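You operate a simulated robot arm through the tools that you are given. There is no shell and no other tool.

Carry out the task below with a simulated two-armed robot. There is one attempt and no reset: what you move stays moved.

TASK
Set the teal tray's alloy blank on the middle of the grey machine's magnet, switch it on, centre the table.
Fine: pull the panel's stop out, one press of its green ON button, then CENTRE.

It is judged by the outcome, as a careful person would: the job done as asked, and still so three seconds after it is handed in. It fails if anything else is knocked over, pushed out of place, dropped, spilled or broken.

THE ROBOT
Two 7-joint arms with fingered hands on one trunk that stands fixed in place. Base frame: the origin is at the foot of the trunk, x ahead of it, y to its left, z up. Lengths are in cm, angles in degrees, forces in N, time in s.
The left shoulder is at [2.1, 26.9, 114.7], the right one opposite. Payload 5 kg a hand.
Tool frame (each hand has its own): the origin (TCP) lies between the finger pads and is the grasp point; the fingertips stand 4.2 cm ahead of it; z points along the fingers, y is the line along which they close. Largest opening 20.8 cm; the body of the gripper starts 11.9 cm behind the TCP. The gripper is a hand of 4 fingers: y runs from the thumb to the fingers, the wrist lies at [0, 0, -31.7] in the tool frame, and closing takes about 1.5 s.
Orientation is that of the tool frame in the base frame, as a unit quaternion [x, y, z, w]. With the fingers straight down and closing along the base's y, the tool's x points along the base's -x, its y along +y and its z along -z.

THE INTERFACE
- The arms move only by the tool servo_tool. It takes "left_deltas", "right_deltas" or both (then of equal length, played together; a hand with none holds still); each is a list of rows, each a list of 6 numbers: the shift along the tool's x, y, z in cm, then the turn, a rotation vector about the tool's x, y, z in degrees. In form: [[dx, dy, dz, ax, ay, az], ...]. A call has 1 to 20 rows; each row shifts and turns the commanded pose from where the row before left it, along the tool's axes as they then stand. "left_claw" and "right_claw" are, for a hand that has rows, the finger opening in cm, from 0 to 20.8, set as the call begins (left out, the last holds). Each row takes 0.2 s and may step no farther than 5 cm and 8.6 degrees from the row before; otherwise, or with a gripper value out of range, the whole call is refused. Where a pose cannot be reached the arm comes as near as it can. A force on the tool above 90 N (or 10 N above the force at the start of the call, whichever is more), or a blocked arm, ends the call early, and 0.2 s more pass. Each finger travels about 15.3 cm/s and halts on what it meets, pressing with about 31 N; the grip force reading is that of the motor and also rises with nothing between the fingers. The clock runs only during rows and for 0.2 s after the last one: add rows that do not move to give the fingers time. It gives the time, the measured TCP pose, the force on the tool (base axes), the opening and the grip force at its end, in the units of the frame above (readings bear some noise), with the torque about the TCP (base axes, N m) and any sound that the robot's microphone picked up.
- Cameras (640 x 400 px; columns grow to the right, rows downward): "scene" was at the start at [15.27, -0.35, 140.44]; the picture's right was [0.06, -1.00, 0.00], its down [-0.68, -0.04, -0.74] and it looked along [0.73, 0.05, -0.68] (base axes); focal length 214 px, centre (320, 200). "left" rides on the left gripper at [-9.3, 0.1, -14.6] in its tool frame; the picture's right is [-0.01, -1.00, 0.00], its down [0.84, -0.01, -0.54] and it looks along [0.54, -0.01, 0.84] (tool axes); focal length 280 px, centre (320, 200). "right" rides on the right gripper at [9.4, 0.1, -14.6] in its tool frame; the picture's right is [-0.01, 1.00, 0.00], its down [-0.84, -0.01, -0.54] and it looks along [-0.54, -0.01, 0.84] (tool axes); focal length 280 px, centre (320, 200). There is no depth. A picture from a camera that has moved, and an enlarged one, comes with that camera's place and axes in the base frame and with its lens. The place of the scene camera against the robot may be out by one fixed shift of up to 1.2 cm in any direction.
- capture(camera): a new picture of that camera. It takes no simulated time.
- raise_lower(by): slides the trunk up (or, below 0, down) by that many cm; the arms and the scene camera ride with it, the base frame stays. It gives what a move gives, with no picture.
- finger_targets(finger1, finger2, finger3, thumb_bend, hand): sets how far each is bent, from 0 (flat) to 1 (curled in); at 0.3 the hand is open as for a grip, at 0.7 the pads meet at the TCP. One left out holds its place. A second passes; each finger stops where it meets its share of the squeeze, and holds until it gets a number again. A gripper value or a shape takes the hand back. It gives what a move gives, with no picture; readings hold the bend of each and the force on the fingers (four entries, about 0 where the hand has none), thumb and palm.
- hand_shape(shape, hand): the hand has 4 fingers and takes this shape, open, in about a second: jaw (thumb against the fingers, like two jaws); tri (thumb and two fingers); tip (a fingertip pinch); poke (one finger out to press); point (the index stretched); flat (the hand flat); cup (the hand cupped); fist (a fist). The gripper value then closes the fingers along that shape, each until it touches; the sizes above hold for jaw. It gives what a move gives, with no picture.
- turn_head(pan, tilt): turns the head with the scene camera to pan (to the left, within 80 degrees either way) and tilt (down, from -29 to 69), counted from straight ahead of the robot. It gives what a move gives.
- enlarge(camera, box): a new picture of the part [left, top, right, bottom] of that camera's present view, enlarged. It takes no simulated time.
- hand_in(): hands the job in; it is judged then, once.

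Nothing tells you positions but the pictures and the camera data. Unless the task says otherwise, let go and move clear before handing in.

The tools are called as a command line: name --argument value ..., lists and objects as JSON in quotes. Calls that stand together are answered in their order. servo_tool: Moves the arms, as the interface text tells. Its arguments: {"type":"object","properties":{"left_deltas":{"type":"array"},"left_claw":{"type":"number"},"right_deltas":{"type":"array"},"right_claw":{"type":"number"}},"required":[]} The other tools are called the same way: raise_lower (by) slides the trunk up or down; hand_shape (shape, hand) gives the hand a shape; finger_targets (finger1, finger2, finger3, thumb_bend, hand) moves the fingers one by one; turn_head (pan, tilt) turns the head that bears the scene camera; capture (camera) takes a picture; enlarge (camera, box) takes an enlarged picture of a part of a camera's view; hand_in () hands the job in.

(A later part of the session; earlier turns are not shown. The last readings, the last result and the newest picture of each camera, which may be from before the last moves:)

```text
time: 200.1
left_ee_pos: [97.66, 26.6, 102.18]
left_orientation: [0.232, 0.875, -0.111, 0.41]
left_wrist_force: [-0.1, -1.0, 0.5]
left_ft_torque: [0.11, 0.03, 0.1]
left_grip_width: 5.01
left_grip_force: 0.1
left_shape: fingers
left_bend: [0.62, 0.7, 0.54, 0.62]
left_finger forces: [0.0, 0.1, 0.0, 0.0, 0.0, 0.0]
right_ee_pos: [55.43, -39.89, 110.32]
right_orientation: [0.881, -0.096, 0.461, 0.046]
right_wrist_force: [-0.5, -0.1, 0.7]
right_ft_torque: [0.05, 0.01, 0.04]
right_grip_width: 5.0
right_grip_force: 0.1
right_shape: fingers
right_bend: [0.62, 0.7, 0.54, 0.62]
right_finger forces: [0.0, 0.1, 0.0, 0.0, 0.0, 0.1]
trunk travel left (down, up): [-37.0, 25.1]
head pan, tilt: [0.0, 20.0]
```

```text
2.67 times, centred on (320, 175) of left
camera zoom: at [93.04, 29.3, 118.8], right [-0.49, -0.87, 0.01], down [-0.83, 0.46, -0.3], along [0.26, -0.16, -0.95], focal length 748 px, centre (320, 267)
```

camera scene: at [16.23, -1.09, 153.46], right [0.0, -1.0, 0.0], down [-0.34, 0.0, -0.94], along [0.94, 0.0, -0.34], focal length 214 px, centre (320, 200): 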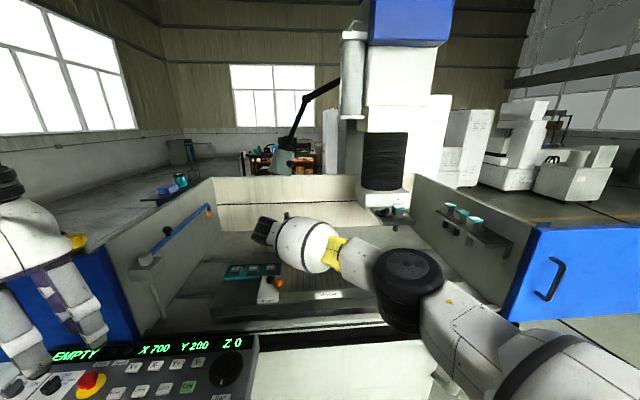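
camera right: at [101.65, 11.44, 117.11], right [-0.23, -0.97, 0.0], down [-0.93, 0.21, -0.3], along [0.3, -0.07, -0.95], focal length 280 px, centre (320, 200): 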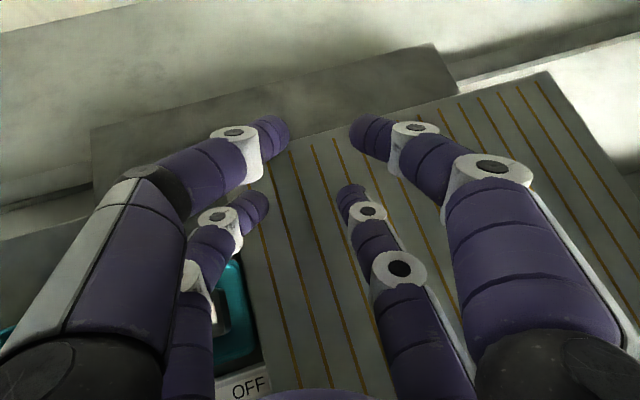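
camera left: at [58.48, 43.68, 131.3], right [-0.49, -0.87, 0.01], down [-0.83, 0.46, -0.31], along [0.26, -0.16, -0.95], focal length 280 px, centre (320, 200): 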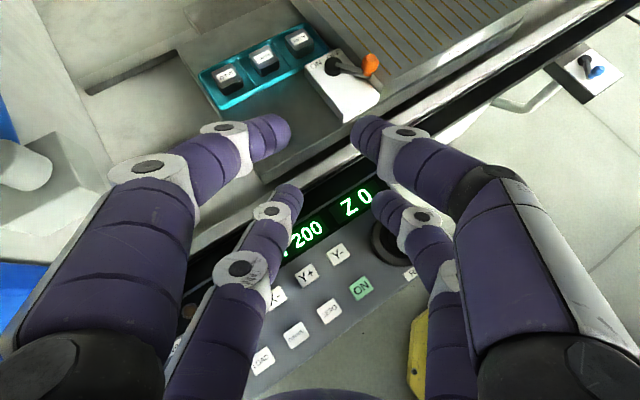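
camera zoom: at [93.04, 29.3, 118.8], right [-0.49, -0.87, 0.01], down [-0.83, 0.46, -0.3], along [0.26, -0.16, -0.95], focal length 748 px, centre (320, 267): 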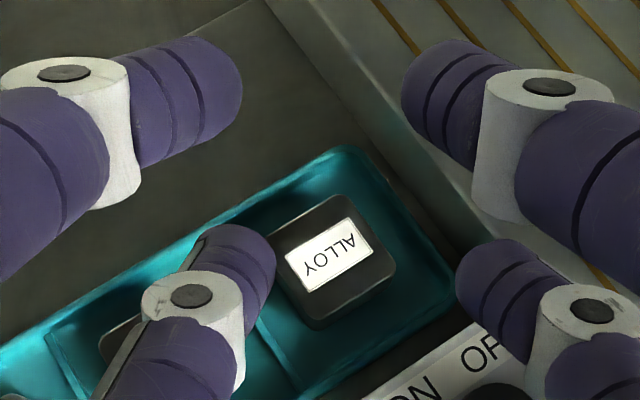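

The left arm is comfortably inside its range here and the finger model matches the image. With the block seen at 35° to the hand I need a wider opening, so I'll set finger3 to 0.48 and go down to a pre-descent hover.

finger_targets --hand "left" --finger3 0.48

servo_tool --left_deltas '[[0.725, 0.605, 3.19, 0, 0, 0], [0.725, 0.605, 3.19, 0, 0, 0], [0, 0, 0, 0, 0, 0], [0, 0, 0, 0, 0, 0]]'

enlarge --camera "left" --box '[200, 100, 440, 250]'

```text
time: 201.1
left_ee_pos: [97.6, 26.54, 102.1]
left_orientation: [0.233, 0.875, -0.112, 0.41]
left_wrist_force: [0.0, -0.5, 0.1]
left_ft_torque: [0.0, 0.0, 0.04]
left_grip_width: 5.0
left_grip_force: 0.0
left_shape: fingers
left_bend: [0.62, 0.7, 0.48, 0.62]
left_finger forces: [0.0, 0.1, 0.1, 0.0, 0.0, 0.1]
right_ee_pos: [55.32, -39.84, 110.32]
right_orientation: [0.881, -0.095, 0.461, 0.045]
right_wrist_force: [-0.3, 0.8, 0.3]
right_ft_torque: [0.0, 0.03, 0.01]
right_grip_width: 5.01
right_grip_force: 0.0
right_shape: fingers
right_bend: [0.62, 0.7, 0.54, 0.62]
right_finger forces: [0.0, 0.0, 0.0, 0.0, 0.0, 0.0]
trunk travel left (down, up): [-37.0, 25.1]
head pan, tilt: [0.0, 20.0]
```

```text
time: 202.1
left_ee_pos: [101.67, 25.6, 96.89]
left_orientation: [0.231, 0.875, -0.11, 0.41]
left_wrist_force: [-0.9, 0.1, -0.5]
left_ft_torque: [0.02, 0.01, -0.03]
left_grip_width: 5.01
left_grip_force: 0.1
left_shape: fingers
left_bend: [0.62, 0.7, 0.48, 0.62]
left_finger forces: [0.0, 0.0, 0.0, 0.1, 0.1, 0.0]
right_ee_pos: [55.34, -39.95, 110.26]
right_orientation: [0.881, -0.095, 0.461, 0.045]
right_wrist_force: [0.4, -1.1, -0.2]
right_ft_torque: [-0.01, 0.02, 0.02]
right_grip_width: 5.05
right_grip_force: 0.1
right_shape: fingers
right_bend: [0.62, 0.7, 0.54, 0.62]
right_finger forces: [0.1, 0.0, 0.1, 0.0, 0.0, 0.0]
trunk travel left (down, up): [-37.0, 25.1]
head pan, tilt: [0.0, 20.0]
```

```text
2.67 times, centred on (320, 175) of left
camera zoom: at [97.09, 28.33, 113.53], right [-0.49, -0.87, 0.01], down [-0.83, 0.46, -0.3], along [0.26, -0.16, -0.95], focal length 748 px, centre (320, 267)
```

zoom: 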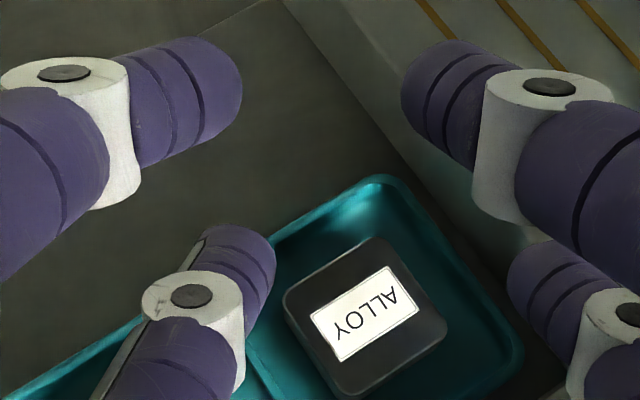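

Everything tracks well. I'll descend half way, with tips between the magnet top and block top, and check alignment.

servo_tool --left_deltas '[[1.3, 0.035, 1.013, 0, 0, 0], [1.3, 0.035, 1.013, 0, 0, 0], [0, 0, 0, 0, 0, 0]]'

enlarge --camera "left" --box '[200, 100, 440, 250]'

```text
time: 202.9
left_ee_pos: [101.68, 25.7, 93.65]
left_orientation: [0.232, 0.875, -0.111, 0.411]
left_wrist_force: [0.0, 0.2, 0.2]
left_ft_torque: [0.02, 0.01, 0.01]
left_grip_width: 5.0
left_grip_force: 0.1
left_shape: fingers
left_bend: [0.62, 0.7, 0.48, 0.62]
left_finger forces: [0.1, 0.0, 0.0, 0.0, 0.0, 0.0]
right_ee_pos: [55.43, -39.85, 110.35]
right_orientation: [0.881, -0.095, 0.462, 0.045]
right_wrist_force: [0.1, -0.1, -0.1]
right_ft_torque: [-0.01, -0.02, 0.01]
right_grip_width: 5.02
right_grip_force: 0.0
right_shape: fingers
right_bend: [0.62, 0.7, 0.54, 0.62]
right_finger forces: [0.0, 0.0, 0.0, 0.1, 0.0, 0.0]
trunk travel left (down, up): [-37.0, 25.1]
head pan, tilt: [0.0, 20.0]
```

```text
2.67 times, centred on (320, 175) of left
camera zoom: at [96.92, 28.46, 110.28], right [-0.49, -0.87, 0.01], down [-0.83, 0.46, -0.3], along [0.26, -0.16, -0.95], focal length 748 px, centre (320, 267)
```

zoom: 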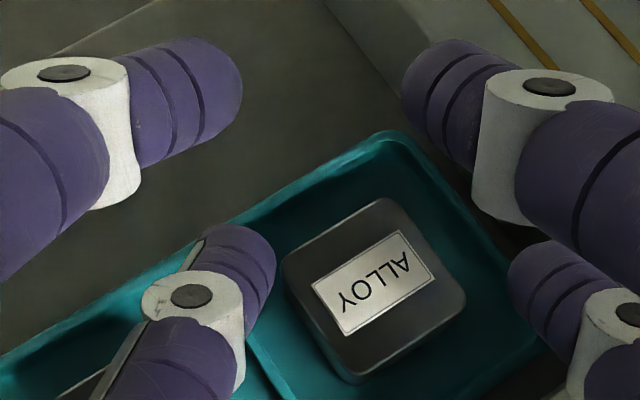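

The alignment is good, but at 35° the round fingertips would meet the block's vertical edges instead of its faces. I'll back up, reduce the misalignment to about 25° by yawing 10° back, and redo the alignment.

servo_tool --left_deltas '[[-1.3, -0.035, -1.013, 0, 0, 0], [-1.3, -0.035, -1.013, 0, 0, 0], [0, 0, 0, -3.85, 0, -3.18], [0, 0, 0, -3.85, 0, -3.18], [0, 0, 0, 0, 0, 0], [0, 0, 0, 0, 0, 0]]'

enlarge --camera "left" --box '[200, 100, 440, 250]'

```text
time: 204.3
left_ee_pos: [101.52, 25.72, 96.94]
left_orientation: [0.156, 0.892, -0.075, 0.418]
left_wrist_force: [-0.2, -0.5, -1.0]
left_ft_torque: [-0.03, -0.02, -0.01]
left_grip_width: 4.99
left_grip_force: 0.1
left_shape: fingers
left_bend: [0.62, 0.7, 0.48, 0.62]
left_finger forces: [0.0, 0.1, 0.0, 0.0, 0.1, 0.0]
right_ee_pos: [55.38, -40.0, 110.29]
right_orientation: [0.881, -0.095, 0.461, 0.045]
right_wrist_force: [-0.5, -0.6, -0.3]
right_ft_torque: [0.01, 0.0, 0.03]
right_grip_width: 5.0
right_grip_force: 0.1
right_shape: fingers
right_bend: [0.62, 0.7, 0.54, 0.62]
right_finger forces: [0.0, 0.1, 0.1, 0.1, 0.0, 0.0]
trunk travel left (down, up): [-37.0, 25.1]
head pan, tilt: [0.0, 20.0]
```

```text
2.67 times, centred on (320, 175) of left
camera zoom: at [96.58, 27.55, 113.54], right [-0.33, -0.94, 0.01], down [-0.9, 0.31, -0.3], along [0.28, -0.11, -0.95], focal length 748 px, centre (320, 267)
```

zoom: 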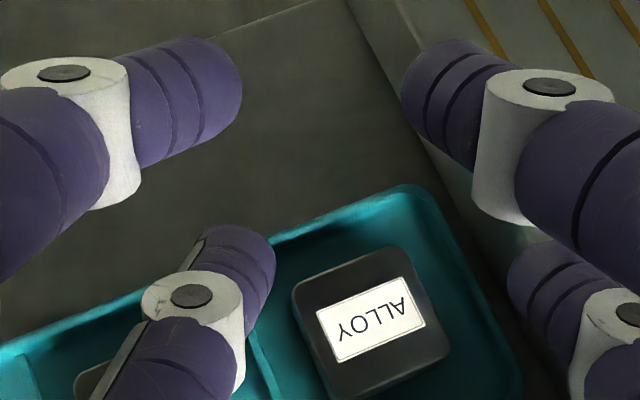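

finger_targets --hand "left" --finger3 0.51

servo_tool --left_deltas '[[1.37, -0.145, 0.94, 0, 0, 0], [1.37, -0.145, 0.94, 0, 0, 0], [0, 0, 0, 0, 0, 0], [0, 0, 0, 0, 0, 0]]'

enlarge --camera "left" --box '[200, 100, 440, 250]'

capture --camera "left"

```text
time: 205.3
left_ee_pos: [101.6, 25.64, 97.0]
left_orientation: [0.154, 0.892, -0.074, 0.418]
left_wrist_force: [0.8, -1.2, 0.1]
left_ft_torque: [0.03, 0.02, 0.01]
left_grip_width: 4.97
left_grip_force: 0.0
left_shape: fingers
left_bend: [0.62, 0.7, 0.51, 0.62]
left_finger forces: [0.1, 0.0, 0.1, 0.0, 0.0, 0.1]
right_ee_pos: [55.41, -39.88, 110.31]
right_orientation: [0.881, -0.095, 0.461, 0.045]
right_wrist_force: [0.2, -0.1, 0.1]
right_ft_torque: [-0.02, 0.0, 0.0]
right_grip_width: 4.99
right_grip_force: 0.1
right_shape: fingers
right_bend: [0.62, 0.7, 0.54, 0.62]
right_finger forces: [0.1, 0.1, 0.0, 0.0, 0.0, 0.0]
trunk travel left (down, up): [-37.0, 25.1]
head pan, tilt: [0.0, 20.0]
```

```text
time: 206.3
left_ee_pos: [101.22, 25.49, 93.7]
left_orientation: [0.155, 0.891, -0.074, 0.42]
left_wrist_force: [0.0, -0.6, 0.4]
left_ft_torque: [0.0, -0.01, 0.02]
left_grip_width: 5.03
left_grip_force: 0.2
left_shape: fingers
left_bend: [0.62, 0.7, 0.51, 0.62]
left_finger forces: [0.0, 0.0, 0.0, 0.1, 0.1, 0.1]
right_ee_pos: [55.3, -39.93, 110.24]
right_orientation: [0.881, -0.096, 0.461, 0.046]
right_wrist_force: [-0.3, -0.7, -0.9]
right_ft_torque: [-0.02, -0.03, -0.03]
right_grip_width: 4.99
right_grip_force: 0.1
right_shape: fingers
right_bend: [0.62, 0.7, 0.54, 0.62]
right_finger forces: [0.0, 0.0, 0.0, 0.0, 0.0, 0.0]
trunk travel left (down, up): [-37.0, 25.1]
head pan, tilt: [0.0, 20.0]
```

```text
2.67 times, centred on (320, 175) of left
camera zoom: at [96.17, 27.38, 110.26], right [-0.33, -0.94, 0.01], down [-0.9, 0.31, -0.3], along [0.28, -0.11, -0.95], focal length 748 px, centre (320, 267)
```

zoom: 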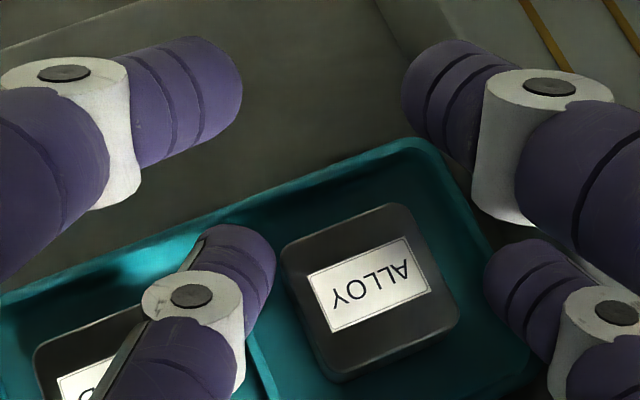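

```text
taken
camera left: at [96.17, 27.38, 110.26], right [-0.33, -0.94, 0.01], down [-0.9, 0.31, -0.3], along [0.28, -0.11, -0.95], focal length 280 px, centre (320, 200)
```

left: 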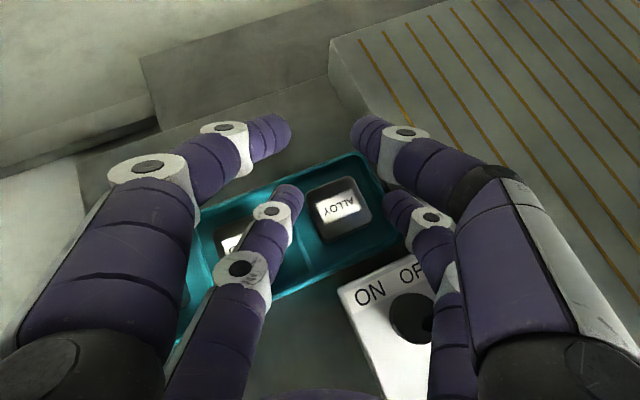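

Alignment is within about 0.15 cm. Final descent to the grasp height, in small steps.

servo_tool --left_deltas '[[0.5, 0.08, 0.415, 0, 0, 0], [0.5, 0.08, 0.415, 0, 0, 0], [0.5, 0, 0.415, 0, 0, 0], [0, 0, 0, 0, 0, 0]]'

enlarge --camera "left" --box '[200, 100, 440, 250]'

```text
time: 207.3
left_ee_pos: [101.15, 25.6, 92.63]
left_orientation: [0.156, 0.89, -0.074, 0.422]
left_wrist_force: [-1.1, 3.4, 33.0]
left_ft_torque: [0.92, -0.93, 0.12]
left_grip_width: 4.98
left_grip_force: 16.6
left_shape: fingers
left_bend: [0.62, 0.7, 0.51, 0.62]
left_finger forces: [0.0, 33.1, 0.2, 0.1, 0.1, 0.1]
right_ee_pos: [55.21, -39.92, 110.49]
right_orientation: [0.881, -0.095, 0.462, 0.045]
right_wrist_force: [-0.4, 0.2, -1.0]
right_ft_torque: [0.02, -0.01, -0.01]
right_grip_width: 4.99
right_grip_force: 0.1
right_shape: fingers
right_bend: [0.62, 0.7, 0.54, 0.62]
right_finger forces: [0.0, 0.1, 0.0, 0.1, 0.0, 0.0]
trunk travel left (down, up): [-37.0, 25.1]
head pan, tilt: [0.0, 20.0]
```

```text
2.67 times, centred on (320, 175) of left
camera zoom: at [96.03, 27.5, 109.07], right [-0.33, -0.94, 0.01], down [-0.9, 0.31, -0.31], along [0.29, -0.11, -0.95], focal length 748 px, centre (320, 267)
```

zoom: 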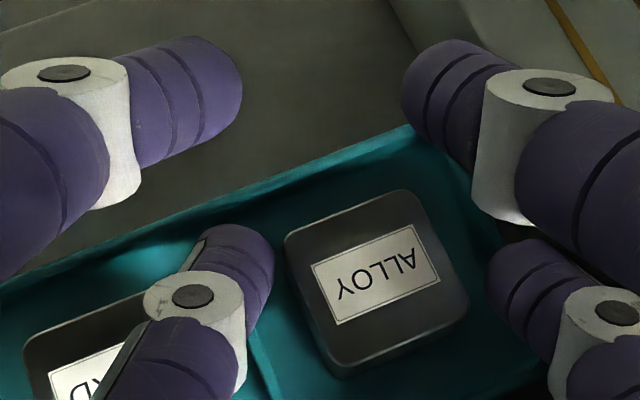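

Finger2 met resistance (33 N) before the planned height. From the torque, its tip is resting on the tray's divider. I'll check from the head camera how the tips sit relative to the block's height.

turn_head --pan 15 --tilt 25

capture --camera "scene"

```text
time: 208.1
left_ee_pos: [101.12, 25.44, 92.52]
left_orientation: [0.155, 0.891, -0.074, 0.421]
left_wrist_force: [4.3, 0.9, 45.5]
left_ft_torque: [1.15, -1.82, -0.13]
left_grip_width: 4.98
left_grip_force: 22.9
left_shape: fingers
left_bend: [0.62, 0.7, 0.51, 0.62]
left_finger forces: [0.0, 45.3, 0.1, 0.0, 0.0, 0.1]
right_ee_pos: [55.22, -39.98, 110.36]
right_orientation: [0.881, -0.095, 0.462, 0.045]
right_wrist_force: [0.1, -0.4, 0.4]
right_ft_torque: [0.01, 0.01, 0.04]
right_grip_width: 5.01
right_grip_force: 0.0
right_shape: fingers
right_bend: [0.62, 0.7, 0.54, 0.62]
right_finger forces: [0.0, 0.0, 0.0, 0.0, 0.0, 0.0]
trunk travel left (down, up): [-37.0, 25.1]
head pan, tilt: [15.0, 25.0]
```

```text
taken
camera scene: at [17.18, 1.41, 127.45], right [0.26, -0.97, 0.0], down [-0.41, -0.11, -0.91], along [0.88, 0.23, -0.42], focal length 214 px, centre (320, 200)
```

scene: 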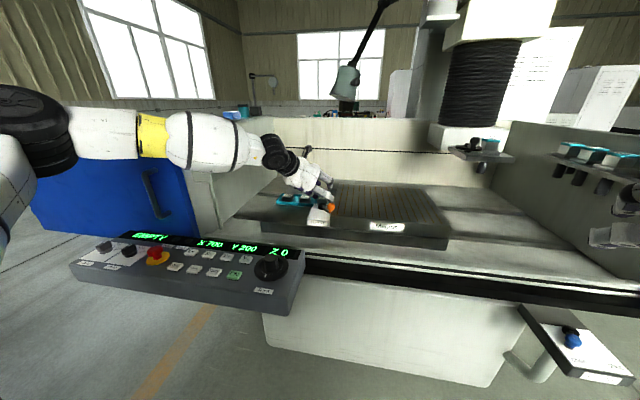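

servo_tool --left_deltas '[[-0.7, 0, -0.58, 0, 0, 0], [0, 0, 0, 0, 0, 0]]'

enlarge --camera "scene" --box '[260, 140, 360, 230]'

```text
time: 208.7
left_ee_pos: [101.11, 25.64, 92.72]
left_orientation: [0.156, 0.892, -0.074, 0.417]
left_wrist_force: [1.8, -1.5, 18.2]
left_ft_torque: [0.37, -0.81, -0.06]
left_grip_width: 4.99
left_grip_force: 10.3
left_shape: fingers
left_bend: [0.62, 0.7, 0.51, 0.62]
left_finger forces: [0.0, 18.6, 0.8, 0.1, 0.0, 0.0]
right_ee_pos: [55.33, -39.91, 110.25]
right_orientation: [0.881, -0.095, 0.461, 0.045]
right_wrist_force: [0.4, -0.9, -0.6]
right_ft_torque: [0.01, 0.03, -0.01]
right_grip_width: 5.0
right_grip_force: 0.1
right_shape: fingers
right_bend: [0.62, 0.7, 0.54, 0.62]
right_finger forces: [0.1, 0.0, 0.1, 0.0, 0.0, 0.0]
trunk travel left (down, up): [-37.0, 25.1]
head pan, tilt: [15.0, 25.0]
```

```text
4.44 times, centred on (310, 185) of scene
camera zoom: at [17.34, 1.45, 127.38], right [0.26, -0.97, 0.0], down [-0.41, -0.11, -0.91], along [0.88, 0.23, -0.42], focal length 953 px, centre (364, 267)
```

zoom: 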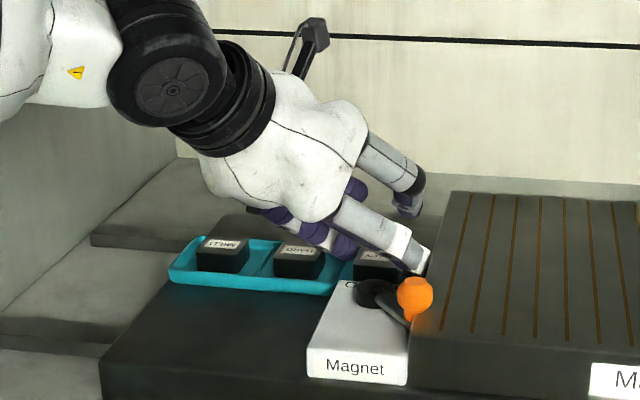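

enlarge --camera "scene" --box '[296, 182, 340, 214]'

enlarge --camera "right" --box '[0, 0, 640, 400]'

```text
12.50 times, centred on (318, 198) of scene
camera zoom: at [17.34, 1.45, 127.38], right [0.26, -0.97, 0.0], down [-0.41, -0.11, -0.91], along [0.88, 0.23, -0.42], focal length 2681 px, centre (345, 225)
```

zoom: 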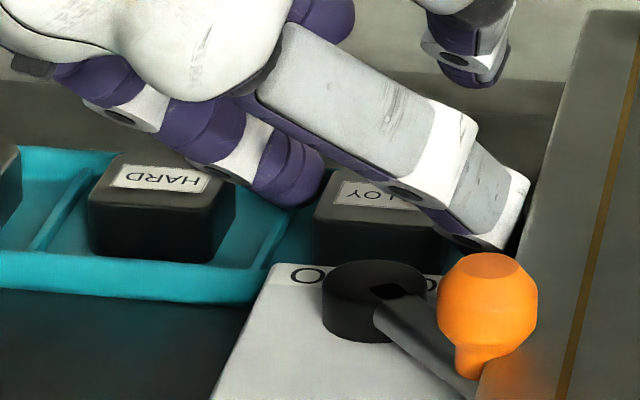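

```text
1.00 times, centred on (320, 200) of right (not enlarged: the box is as wide or as high as the picture)
camera zoom: at [48.67, -38.88, 126.38], right [-0.22, -0.98, -0.02], down [-0.9, 0.21, -0.38], along [0.38, -0.07, -0.92], focal length 280 px, centre (320, 200)
```

zoom: 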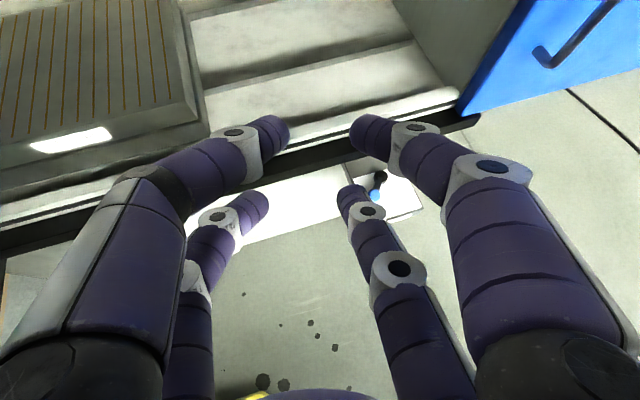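

The zoomed side view shows both fingertips are already well beside the block, about 1.7 cm below its top, with finger2 resting on the low divider. I'll lift a few millimetres to unload it, then close finger3.

servo_tool --left_deltas '[[-0.35, 0, -0.29, 0, 0, 0], [0, 0, 0, 0, 0, 0]]'

finger_targets --hand "left" --finger3 0.545

enlarge --camera "left" --box '[200, 100, 440, 250]'

```text
time: 209.2
left_ee_pos: [101.13, 25.68, 92.87]
left_orientation: [0.155, 0.893, -0.074, 0.417]
left_wrist_force: [0.1, 0.3, 0.2]
left_ft_torque: [0.0, 0.03, -0.02]
left_grip_width: 5.01
left_grip_force: 0.1
left_shape: fingers
left_bend: [0.62, 0.7, 0.51, 0.62]
left_finger forces: [0.0, 0.0, 0.1, 0.1, 0.1, 0.1]
right_ee_pos: [55.45, -39.88, 110.29]
right_orientation: [0.881, -0.095, 0.461, 0.045]
right_wrist_force: [0.1, 0.1, -0.5]
right_ft_torque: [0.0, -0.02, 0.02]
right_grip_width: 5.01
right_grip_force: 0.1
right_shape: fingers
right_bend: [0.62, 0.7, 0.54, 0.62]
right_finger forces: [0.0, 0.0, 0.0, 0.0, 0.0, 0.0]
trunk travel left (down, up): [-37.0, 25.1]
head pan, tilt: [15.0, 25.0]
```

```text
time: 210.2
left_ee_pos: [101.16, 25.64, 93.15]
left_orientation: [0.154, 0.892, -0.073, 0.419]
left_wrist_force: [0.0, -0.7, -0.9]
left_ft_torque: [-0.02, -0.02, 0.04]
left_grip_width: 5.01
left_grip_force: 0.2
left_shape: fingers
left_bend: [0.62, 0.7, 0.54, 0.62]
left_finger forces: [0.1, 0.0, 0.3, 0.0, 0.1, 0.1]
right_ee_pos: [55.42, -39.91, 110.35]
right_orientation: [0.881, -0.096, 0.461, 0.045]
right_wrist_force: [0.3, -0.3, 0.3]
right_ft_torque: [0.0, 0.02, 0.02]
right_grip_width: 4.99
right_grip_force: 0.0
right_shape: fingers
right_bend: [0.62, 0.7, 0.54, 0.62]
right_finger forces: [0.0, 0.0, 0.1, 0.1, 0.0, 0.1]
trunk travel left (down, up): [-37.0, 25.1]
head pan, tilt: [15.0, 25.0]
```

```text
2.67 times, centred on (320, 175) of left
camera zoom: at [96.24, 27.55, 109.74], right [-0.33, -0.94, 0.01], down [-0.9, 0.31, -0.3], along [0.28, -0.11, -0.95], focal length 748 px, centre (320, 267)
```

zoom: 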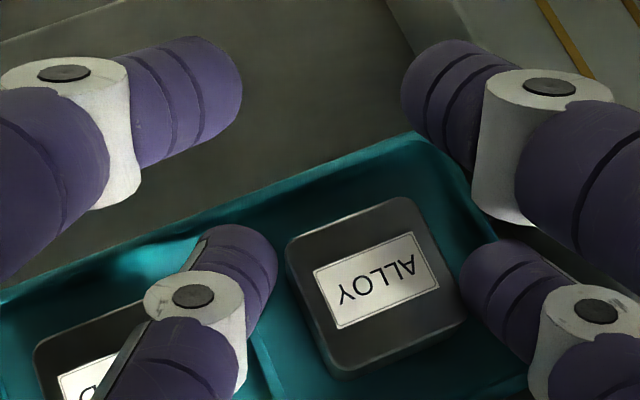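

finger_targets --hand "left" --finger3 0.57

enlarge --camera "left" --box '[200, 100, 440, 250]'

```text
time: 211.2
left_ee_pos: [101.15, 25.52, 93.2]
left_orientation: [0.155, 0.891, -0.074, 0.419]
left_wrist_force: [-1.1, -0.7, 1.1]
left_ft_torque: [-0.12, 0.03, 0.0]
left_grip_width: 5.01
left_grip_force: 0.5
left_shape: fingers
left_bend: [0.62, 0.7, 0.55, 0.62]
left_finger forces: [0.0, 0.0, 1.2, 0.1, 0.0, 0.0]
right_ee_pos: [55.38, -39.93, 110.37]
right_orientation: [0.881, -0.095, 0.461, 0.045]
right_wrist_force: [0.3, 0.1, 0.5]
right_ft_torque: [0.01, 0.0, 0.01]
right_grip_width: 5.0
right_grip_force: 0.1
right_shape: fingers
right_bend: [0.62, 0.7, 0.54, 0.62]
right_finger forces: [0.1, 0.1, 0.0, 0.0, 0.0, 0.0]
trunk travel left (down, up): [-37.0, 25.1]
head pan, tilt: [15.0, 25.0]
```

```text
2.67 times, centred on (320, 175) of left
camera zoom: at [96.23, 27.53, 109.75], right [-0.33, -0.94, 0.01], down [-0.9, 0.31, -0.3], along [0.28, -0.11, -0.95], focal length 748 px, centre (320, 267)
```

zoom: 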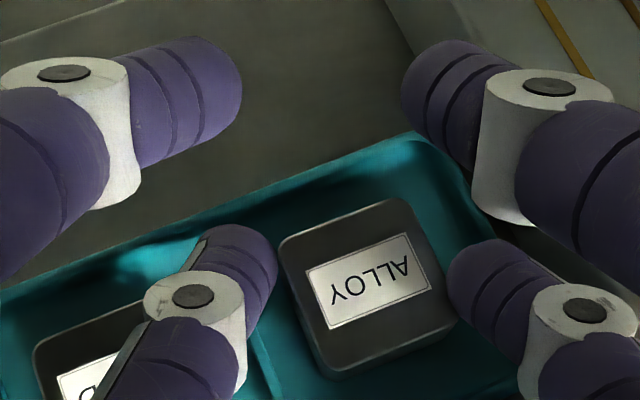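

The block slid left and is starting to turn toward the hand. I'll continue closing.

finger_targets --hand "left" --finger3 0.6

enlarge --camera "left" --box '[200, 100, 440, 250]'

```text
time: 212.2
left_ee_pos: [101.23, 25.56, 93.04]
left_orientation: [0.155, 0.892, -0.074, 0.419]
left_wrist_force: [0.6, -2.0, 2.4]
left_ft_torque: [-0.1, -0.02, 0.05]
left_grip_width: 5.0
left_grip_force: 1.9
left_shape: fingers
left_bend: [0.62, 0.7, 0.58, 0.62]
left_finger forces: [0.1, 1.1, 2.6, 0.0, 0.0, 0.0]
right_ee_pos: [55.39, -39.89, 110.37]
right_orientation: [0.881, -0.094, 0.461, 0.045]
right_wrist_force: [0.5, -0.1, 0.9]
right_ft_torque: [-0.02, -0.02, 0.01]
right_grip_width: 4.98
right_grip_force: 0.0
right_shape: fingers
right_bend: [0.62, 0.7, 0.54, 0.62]
right_finger forces: [0.0, 0.1, 0.0, 0.0, 0.1, 0.0]
trunk travel left (down, up): [-37.0, 25.1]
head pan, tilt: [15.0, 25.0]
```

```text
2.67 times, centred on (320, 175) of left
camera zoom: at [96.22, 27.54, 109.77], right [-0.33, -0.94, 0.01], down [-0.9, 0.31, -0.3], along [0.28, -0.11, -0.95], focal length 748 px, centre (320, 267)
```

zoom: 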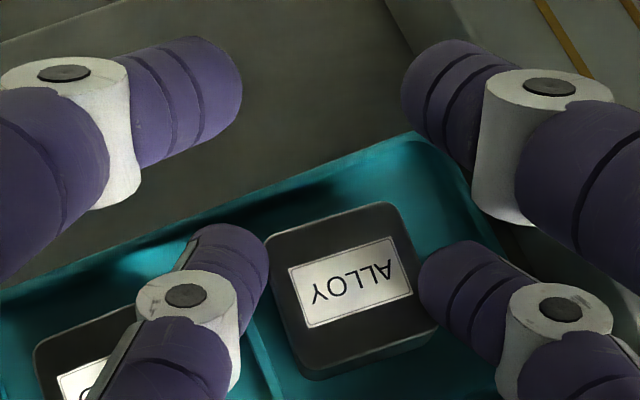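

finger_targets --hand "left" --finger3 0.64

enlarge --camera "left" --box '[200, 100, 440, 250]'

```text
time: 213.2
left_ee_pos: [101.24, 25.61, 93.25]
left_orientation: [0.154, 0.892, -0.073, 0.418]
left_wrist_force: [0.7, -2.1, 8.7]
left_ft_torque: [-0.36, -0.05, 0.02]
left_grip_width: 5.0
left_grip_force: 5.9
left_shape: fingers
left_bend: [0.62, 0.7, 0.63, 0.62]
left_finger forces: [0.0, 1.4, 9.5, 0.0, 0.0, 0.0]
right_ee_pos: [55.33, -39.94, 110.24]
right_orientation: [0.881, -0.095, 0.461, 0.045]
right_wrist_force: [-0.3, -0.2, -0.1]
right_ft_torque: [0.05, -0.02, 0.0]
right_grip_width: 5.0
right_grip_force: 0.1
right_shape: fingers
right_bend: [0.62, 0.7, 0.54, 0.62]
right_finger forces: [0.0, 0.0, 0.0, 0.0, 0.1, 0.0]
trunk travel left (down, up): [-37.0, 25.1]
head pan, tilt: [15.0, 25.0]
```

```text
2.67 times, centred on (320, 175) of left
camera zoom: at [96.19, 27.52, 109.86], right [-0.33, -0.94, 0.01], down [-0.9, 0.31, -0.3], along [0.28, -0.11, -0.95], focal length 748 px, centre (320, 267)
```

zoom: 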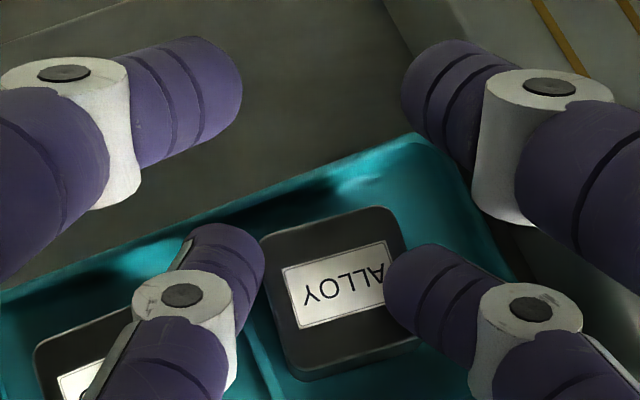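

Finger3's tip rode up over the block's top edge because it sits higher than finger2. I'll open it, lift, roll the hand about 5° so finger3 is lower, and retry.

finger_targets --hand "left" --finger3 0.48

servo_tool --left_deltas '[[-0.77, 0, -0.64, 0, 0, 0], [-0.77, 0, -0.64, 0, 0, 0], [0, 0, 0, -3.2, 0, 3.85], [0, 0, 0, 0, 0, 0]]'

enlarge --camera "left" --box '[200, 100, 440, 250]'

enlarge --camera "scene" --box '[296, 182, 340, 214]'

```text
time: 214.2
left_ee_pos: [101.19, 25.75, 93.13]
left_orientation: [0.154, 0.892, -0.074, 0.418]
left_wrist_force: [-0.5, 2.7, -1.6]
left_ft_torque: [0.25, 0.03, -0.03]
left_grip_width: 4.96
left_grip_force: 1.5
left_shape: fingers
left_bend: [0.62, 0.7, 0.49, 0.62]
left_finger forces: [0.0, 0.9, 2.5, 0.0, 0.0, 0.1]
right_ee_pos: [55.4, -40.0, 110.21]
right_orientation: [0.881, -0.095, 0.461, 0.046]
right_wrist_force: [0.0, 0.0, -0.1]
right_ft_torque: [0.01, 0.01, -0.01]
right_grip_width: 5.0
right_grip_force: 0.1
right_shape: fingers
right_bend: [0.62, 0.7, 0.54, 0.62]
right_finger forces: [0.1, 0.0, 0.0, 0.1, 0.1, 0.0]
trunk travel left (down, up): [-37.0, 25.1]
head pan, tilt: [15.0, 25.0]
```

```text
time: 215.2
left_ee_pos: [101.22, 25.63, 95.19]
left_orientation: [0.173, 0.888, -0.035, 0.424]
left_wrist_force: [0.7, 0.0, 0.3]
left_ft_torque: [0.02, 0.02, 0.04]
left_grip_width: 5.0
left_grip_force: 0.1
left_shape: fingers
left_bend: [0.62, 0.7, 0.48, 0.62]
left_finger forces: [0.0, 0.0, 0.1, 0.0, 0.0, 0.0]
right_ee_pos: [55.41, -39.95, 110.22]
right_orientation: [0.881, -0.094, 0.461, 0.044]
right_wrist_force: [0.4, -0.9, 0.5]
right_ft_torque: [0.0, 0.01, -0.01]
right_grip_width: 4.98
right_grip_force: 0.0
right_shape: fingers
right_bend: [0.62, 0.7, 0.54, 0.62]
right_finger forces: [0.0, 0.0, 0.0, 0.0, 0.0, 0.0]
trunk travel left (down, up): [-37.0, 25.1]
head pan, tilt: [15.0, 25.0]
```

```text
2.67 times, centred on (320, 175) of left
camera zoom: at [95.75, 26.21, 111.7], right [-0.33, -0.94, -0.07], down [-0.89, 0.34, -0.3], along [0.31, -0.03, -0.95], focal length 748 px, centre (320, 267)
```

zoom: 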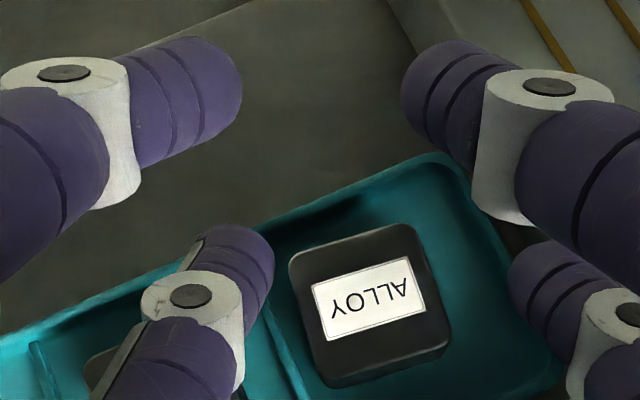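

```text
12.50 times, centred on (318, 198) of scene
camera zoom: at [17.45, 1.49, 127.38], right [0.26, -0.97, 0.0], down [-0.41, -0.11, -0.91], along [0.88, 0.23, -0.42], focal length 2681 px, centre (345, 225)
```

zoom: 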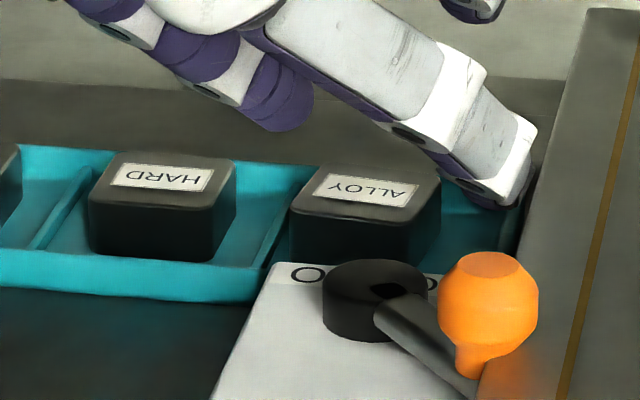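

The view is clear now. Tips need to be about 1.6 cm below the block's top, and the block has shifted 0.8 cm left. I'll use a roll of +1.5°, descend to z≈92.9, then push the block back right with finger2 before pinching.

finger_targets --hand "left" --finger3 0.52

servo_tool --left_deltas '[[0, 0, 0, 2.24, 0, -2.7], [0.77, 0, 0.64, 0, 0, 0], [0.77, 0, 0.64, 0, 0, 0], [0, 0, 0, 0, 0, 0]]'

enlarge --camera "left" --box '[200, 100, 440, 250]'

enlarge --camera "scene" --box '[296, 182, 340, 214]'

```text
time: 216.2
left_ee_pos: [101.24, 25.67, 95.24]
left_orientation: [0.173, 0.888, -0.035, 0.424]
left_wrist_force: [-0.7, 0.0, 0.4]
left_ft_torque: [-0.05, -0.01, -0.02]
left_grip_width: 5.01
left_grip_force: 0.1
left_shape: fingers
left_bend: [0.62, 0.7, 0.52, 0.62]
left_finger forces: [0.0, 0.0, 0.1, 0.0, 0.0, 0.0]
right_ee_pos: [55.42, -39.9, 110.36]
right_orientation: [0.881, -0.095, 0.461, 0.045]
right_wrist_force: [1.3, -0.4, 0.0]
right_ft_torque: [0.04, -0.01, 0.02]
right_grip_width: 5.02
right_grip_force: 0.0
right_shape: fingers
right_bend: [0.62, 0.7, 0.54, 0.62]
right_finger forces: [0.0, 0.0, 0.0, 0.0, 0.0, 0.1]
trunk travel left (down, up): [-37.0, 25.1]
head pan, tilt: [15.0, 25.0]
```

```text
time: 217.2
left_ee_pos: [101.23, 25.75, 93.2]
left_orientation: [0.161, 0.891, -0.063, 0.421]
left_wrist_force: [0.5, -0.2, -0.2]
left_ft_torque: [0.01, -0.01, -0.02]
left_grip_width: 4.99
left_grip_force: 0.0
left_shape: fingers
left_bend: [0.62, 0.7, 0.52, 0.62]
left_finger forces: [0.1, 0.1, 0.1, 0.0, 0.0, 0.0]
right_ee_pos: [55.33, -39.92, 110.32]
right_orientation: [0.881, -0.095, 0.461, 0.045]
right_wrist_force: [-0.2, -0.4, 0.6]
right_ft_torque: [0.0, 0.01, -0.02]
right_grip_width: 5.0
right_grip_force: 0.0
right_shape: fingers
right_bend: [0.62, 0.7, 0.54, 0.62]
right_finger forces: [0.0, 0.1, 0.1, 0.0, 0.1, 0.1]
trunk travel left (down, up): [-37.0, 25.1]
head pan, tilt: [15.0, 25.0]
```

```text
2.67 times, centred on (320, 175) of left
camera zoom: at [96.11, 27.22, 109.71], right [-0.33, -0.94, -0.01], down [-0.9, 0.32, -0.3], along [0.29, -0.09, -0.95], focal length 748 px, centre (320, 267)
```

zoom: 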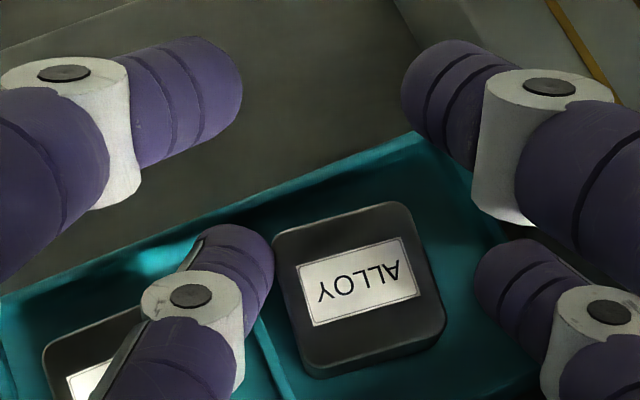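

```text
12.50 times, centred on (318, 198) of scene
camera zoom: at [17.44, 1.5, 127.39], right [0.26, -0.97, 0.0], down [-0.41, -0.11, -0.91], along [0.88, 0.23, -0.42], focal length 2681 px, centre (345, 225)
```

zoom: 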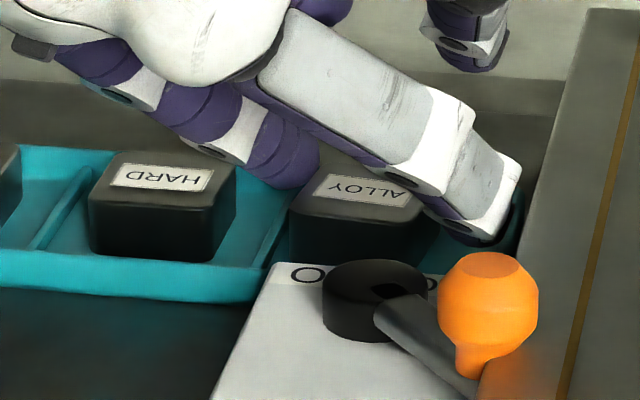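

finger_targets --hand "left" --finger3 0.54

servo_tool --left_deltas '[[0.38, 0, 0.32, 0, 0, 0], [0, 0, 0, 0, 0, 0]]'

enlarge --camera "left" --box '[200, 100, 440, 250]'

enlarge --camera "scene" --box '[296, 182, 340, 214]'

```text
time: 218.2
left_ee_pos: [101.15, 25.7, 93.2]
left_orientation: [0.16, 0.891, -0.062, 0.42]
left_wrist_force: [0.9, 0.1, -0.4]
left_ft_torque: [0.01, -0.01, -0.05]
left_grip_width: 5.0
left_grip_force: 0.2
left_shape: fingers
left_bend: [0.62, 0.7, 0.54, 0.62]
left_finger forces: [0.0, 0.1, 0.1, 0.0, 0.1, 0.1]
right_ee_pos: [55.44, -39.87, 110.2]
right_orientation: [0.881, -0.094, 0.462, 0.045]
right_wrist_force: [0.1, -0.8, -0.4]
right_ft_torque: [-0.02, -0.01, 0.02]
right_grip_width: 5.0
right_grip_force: 0.1
right_shape: fingers
right_bend: [0.62, 0.7, 0.54, 0.62]
right_finger forces: [0.1, 0.1, 0.0, 0.0, 0.1, 0.0]
trunk travel left (down, up): [-37.0, 25.1]
head pan, tilt: [15.0, 25.0]
```

```text
time: 218.8
left_ee_pos: [101.12, 25.65, 92.59]
left_orientation: [0.161, 0.891, -0.063, 0.42]
left_wrist_force: [0.1, -0.2, 0.6]
left_ft_torque: [0.0, 0.0, 0.03]
left_grip_width: 5.01
left_grip_force: 0.6
left_shape: fingers
left_bend: [0.62, 0.7, 0.54, 0.62]
left_finger forces: [0.0, 0.3, 0.0, 0.0, 0.1, 0.0]
right_ee_pos: [55.44, -39.93, 110.21]
right_orientation: [0.881, -0.095, 0.461, 0.045]
right_wrist_force: [-0.6, 0.3, 0.3]
right_ft_torque: [0.0, 0.0, 0.01]
right_grip_width: 4.98
right_grip_force: 0.1
right_shape: fingers
right_bend: [0.62, 0.7, 0.54, 0.62]
right_finger forces: [0.0, 0.0, 0.0, 0.0, 0.1, 0.0]
trunk travel left (down, up): [-37.0, 25.1]
head pan, tilt: [15.0, 25.0]
```

```text
2.67 times, centred on (320, 175) of left
camera zoom: at [96.1, 27.23, 109.19], right [-0.33, -0.94, -0.01], down [-0.9, 0.32, -0.3], along [0.29, -0.09, -0.95], focal length 748 px, centre (320, 267)
```

zoom: 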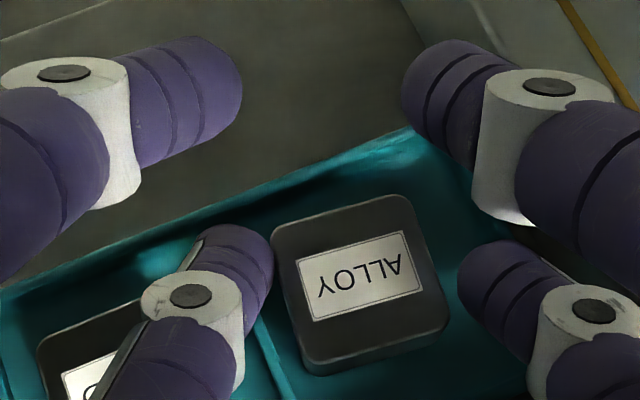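

```text
12.50 times, centred on (318, 198) of scene
camera zoom: at [17.45, 1.5, 127.38], right [0.26, -0.97, 0.0], down [-0.41, -0.11, -0.91], along [0.88, 0.23, -0.42], focal length 2681 px, centre (345, 225)
```

zoom: 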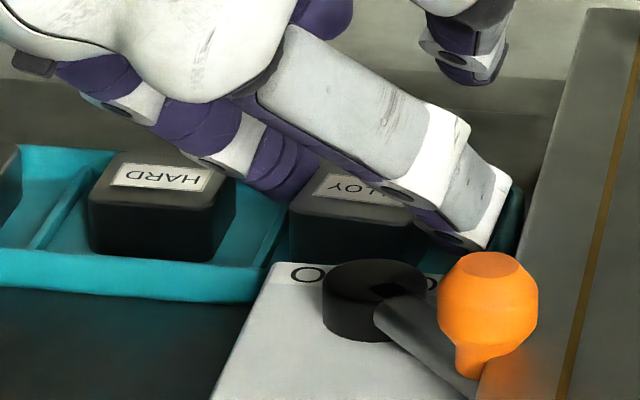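

No contact forces and good depth. Now I'll push the block about 0.6 cm right with finger2 to give clearance from HARD.

servo_tool --left_deltas '[[0, -0.3, 0, 0, 0, 0], [0, -0.3, 0, 0, 0, 0], [0, 0, 0, 0, 0, 0]]'

enlarge --camera "left" --box '[200, 100, 440, 250]'

```text
time: 219.7
left_ee_pos: [101.08, 25.1, 92.75]
left_orientation: [0.161, 0.891, -0.063, 0.42]
left_wrist_force: [0.7, 2.5, 0.0]
left_ft_torque: [0.05, -0.03, 0.04]
left_grip_width: 4.98
left_grip_force: 0.9
left_shape: fingers
left_bend: [0.62, 0.7, 0.54, 0.62]
left_finger forces: [0.1, 1.1, 0.8, 0.0, 0.1, 0.0]
right_ee_pos: [55.31, -39.96, 110.32]
right_orientation: [0.881, -0.094, 0.461, 0.045]
right_wrist_force: [-0.1, 1.0, -0.1]
right_ft_torque: [-0.01, 0.02, 0.02]
right_grip_width: 4.99
right_grip_force: 0.1
right_shape: fingers
right_bend: [0.62, 0.7, 0.54, 0.62]
right_finger forces: [0.1, 0.0, 0.0, 0.0, 0.0, 0.0]
trunk travel left (down, up): [-37.0, 25.1]
head pan, tilt: [15.0, 25.0]
```

```text
2.67 times, centred on (320, 175) of left
camera zoom: at [95.89, 26.68, 109.21], right [-0.33, -0.94, -0.01], down [-0.9, 0.32, -0.3], along [0.29, -0.09, -0.95], focal length 748 px, centre (320, 267)
```

zoom: 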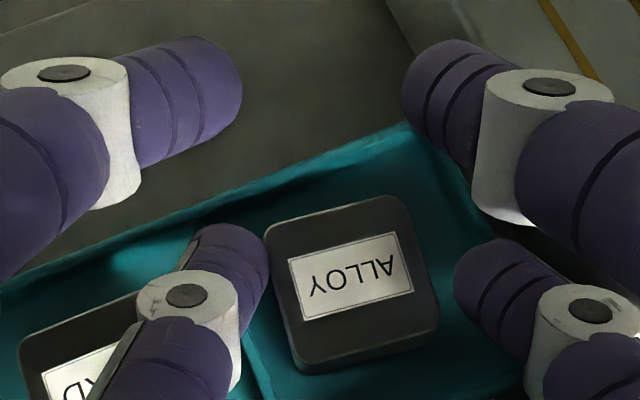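

finger_targets --hand "left" --finger3 0.58

enlarge --camera "left" --box '[200, 100, 440, 250]'

```text
time: 220.7
left_ee_pos: [101.03, 24.93, 92.64]
left_orientation: [0.16, 0.891, -0.062, 0.42]
left_wrist_force: [-0.3, 0.3, -0.2]
left_ft_torque: [0.04, 0.0, 0.02]
left_grip_width: 4.97
left_grip_force: 1.2
left_shape: fingers
left_bend: [0.62, 0.7, 0.57, 0.62]
left_finger forces: [0.1, 1.2, 0.4, 0.1, 0.0, 0.0]
right_ee_pos: [55.39, -39.89, 110.28]
right_orientation: [0.881, -0.095, 0.461, 0.046]
right_wrist_force: [-0.2, -0.4, -0.3]
right_ft_torque: [0.01, 0.04, -0.01]
right_grip_width: 5.0
right_grip_force: 0.0
right_shape: fingers
right_bend: [0.62, 0.7, 0.54, 0.62]
right_finger forces: [0.1, 0.0, 0.1, 0.0, 0.1, 0.1]
trunk travel left (down, up): [-37.0, 25.1]
head pan, tilt: [15.0, 25.0]
```

```text
2.67 times, centred on (320, 175) of left
camera zoom: at [95.89, 26.66, 109.2], right [-0.33, -0.94, -0.01], down [-0.9, 0.32, -0.3], along [0.29, -0.09, -0.95], focal length 748 px, centre (320, 267)
```

zoom: 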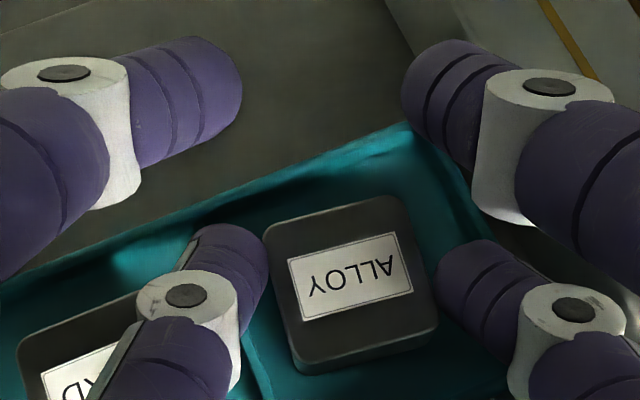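

finger_targets --hand "left" --finger3 0.61

enlarge --camera "left" --box '[200, 100, 440, 250]'

```text
time: 221.7
left_ee_pos: [101.03, 24.95, 92.6]
left_orientation: [0.161, 0.891, -0.063, 0.42]
left_wrist_force: [-0.7, -1.0, 1.0]
left_ft_torque: [-0.03, 0.02, -0.04]
left_grip_width: 4.99
left_grip_force: 2.8
left_shape: fingers
left_bend: [0.62, 0.7, 0.59, 0.62]
left_finger forces: [0.1, 2.2, 3.1, 0.0, 0.1, 0.1]
right_ee_pos: [55.33, -39.82, 110.28]
right_orientation: [0.881, -0.095, 0.462, 0.045]
right_wrist_force: [0.3, 0.0, 1.0]
right_ft_torque: [0.01, 0.02, 0.03]
right_grip_width: 5.0
right_grip_force: 0.0
right_shape: fingers
right_bend: [0.62, 0.7, 0.54, 0.62]
right_finger forces: [0.1, 0.0, 0.0, 0.0, 0.1, 0.0]
trunk travel left (down, up): [-37.0, 25.1]
head pan, tilt: [15.0, 25.0]
```

```text
2.67 times, centred on (320, 175) of left
camera zoom: at [95.88, 26.65, 109.21], right [-0.33, -0.94, -0.01], down [-0.9, 0.32, -0.3], along [0.29, -0.09, -0.95], focal length 748 px, centre (320, 267)
```

zoom: 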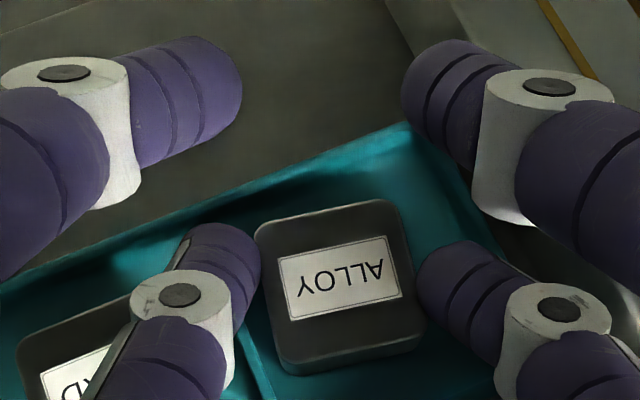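

finger_targets --hand "left" --finger3 0.64

enlarge --camera "left" --box '[200, 100, 440, 250]'

enlarge --camera "scene" --box '[296, 182, 340, 214]'

```text
time: 222.7
left_ee_pos: [101.01, 25.21, 92.66]
left_orientation: [0.161, 0.891, -0.063, 0.42]
left_wrist_force: [1.0, -0.8, 0.4]
left_ft_torque: [-0.03, 0.02, 0.01]
left_grip_width: 5.01
left_grip_force: 4.2
left_shape: fingers
left_bend: [0.62, 0.7, 0.6, 0.62]
left_finger forces: [0.1, 3.8, 4.5, 0.0, 0.0, 0.0]
right_ee_pos: [55.36, -39.92, 110.28]
right_orientation: [0.881, -0.095, 0.462, 0.045]
right_wrist_force: [0.9, 0.2, 0.1]
right_ft_torque: [-0.02, -0.01, 0.06]
right_grip_width: 4.99
right_grip_force: 0.1
right_shape: fingers
right_bend: [0.62, 0.7, 0.54, 0.62]
right_finger forces: [0.0, 0.1, 0.0, 0.0, 0.0, 0.0]
trunk travel left (down, up): [-37.0, 25.1]
head pan, tilt: [15.0, 25.0]
```

```text
2.67 times, centred on (320, 175) of left
camera zoom: at [95.88, 26.65, 109.21], right [-0.33, -0.94, -0.01], down [-0.9, 0.32, -0.3], along [0.29, -0.09, -0.95], focal length 748 px, centre (320, 267)
```

zoom: 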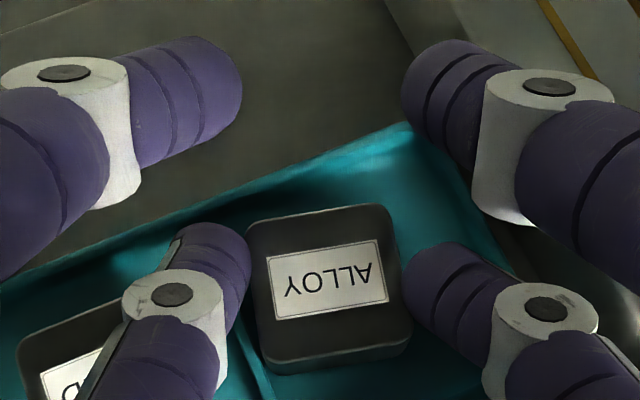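

```text
12.50 times, centred on (318, 198) of scene
camera zoom: at [17.44, 1.49, 127.38], right [0.26, -0.97, 0.0], down [-0.41, -0.11, -0.91], along [0.88, 0.23, -0.42], focal length 2681 px, centre (345, 225)
```

zoom: 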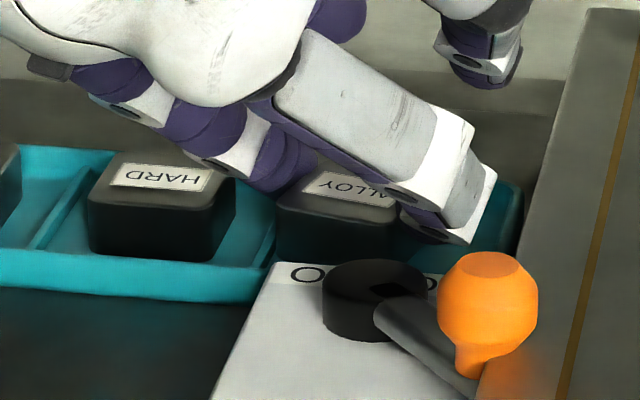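

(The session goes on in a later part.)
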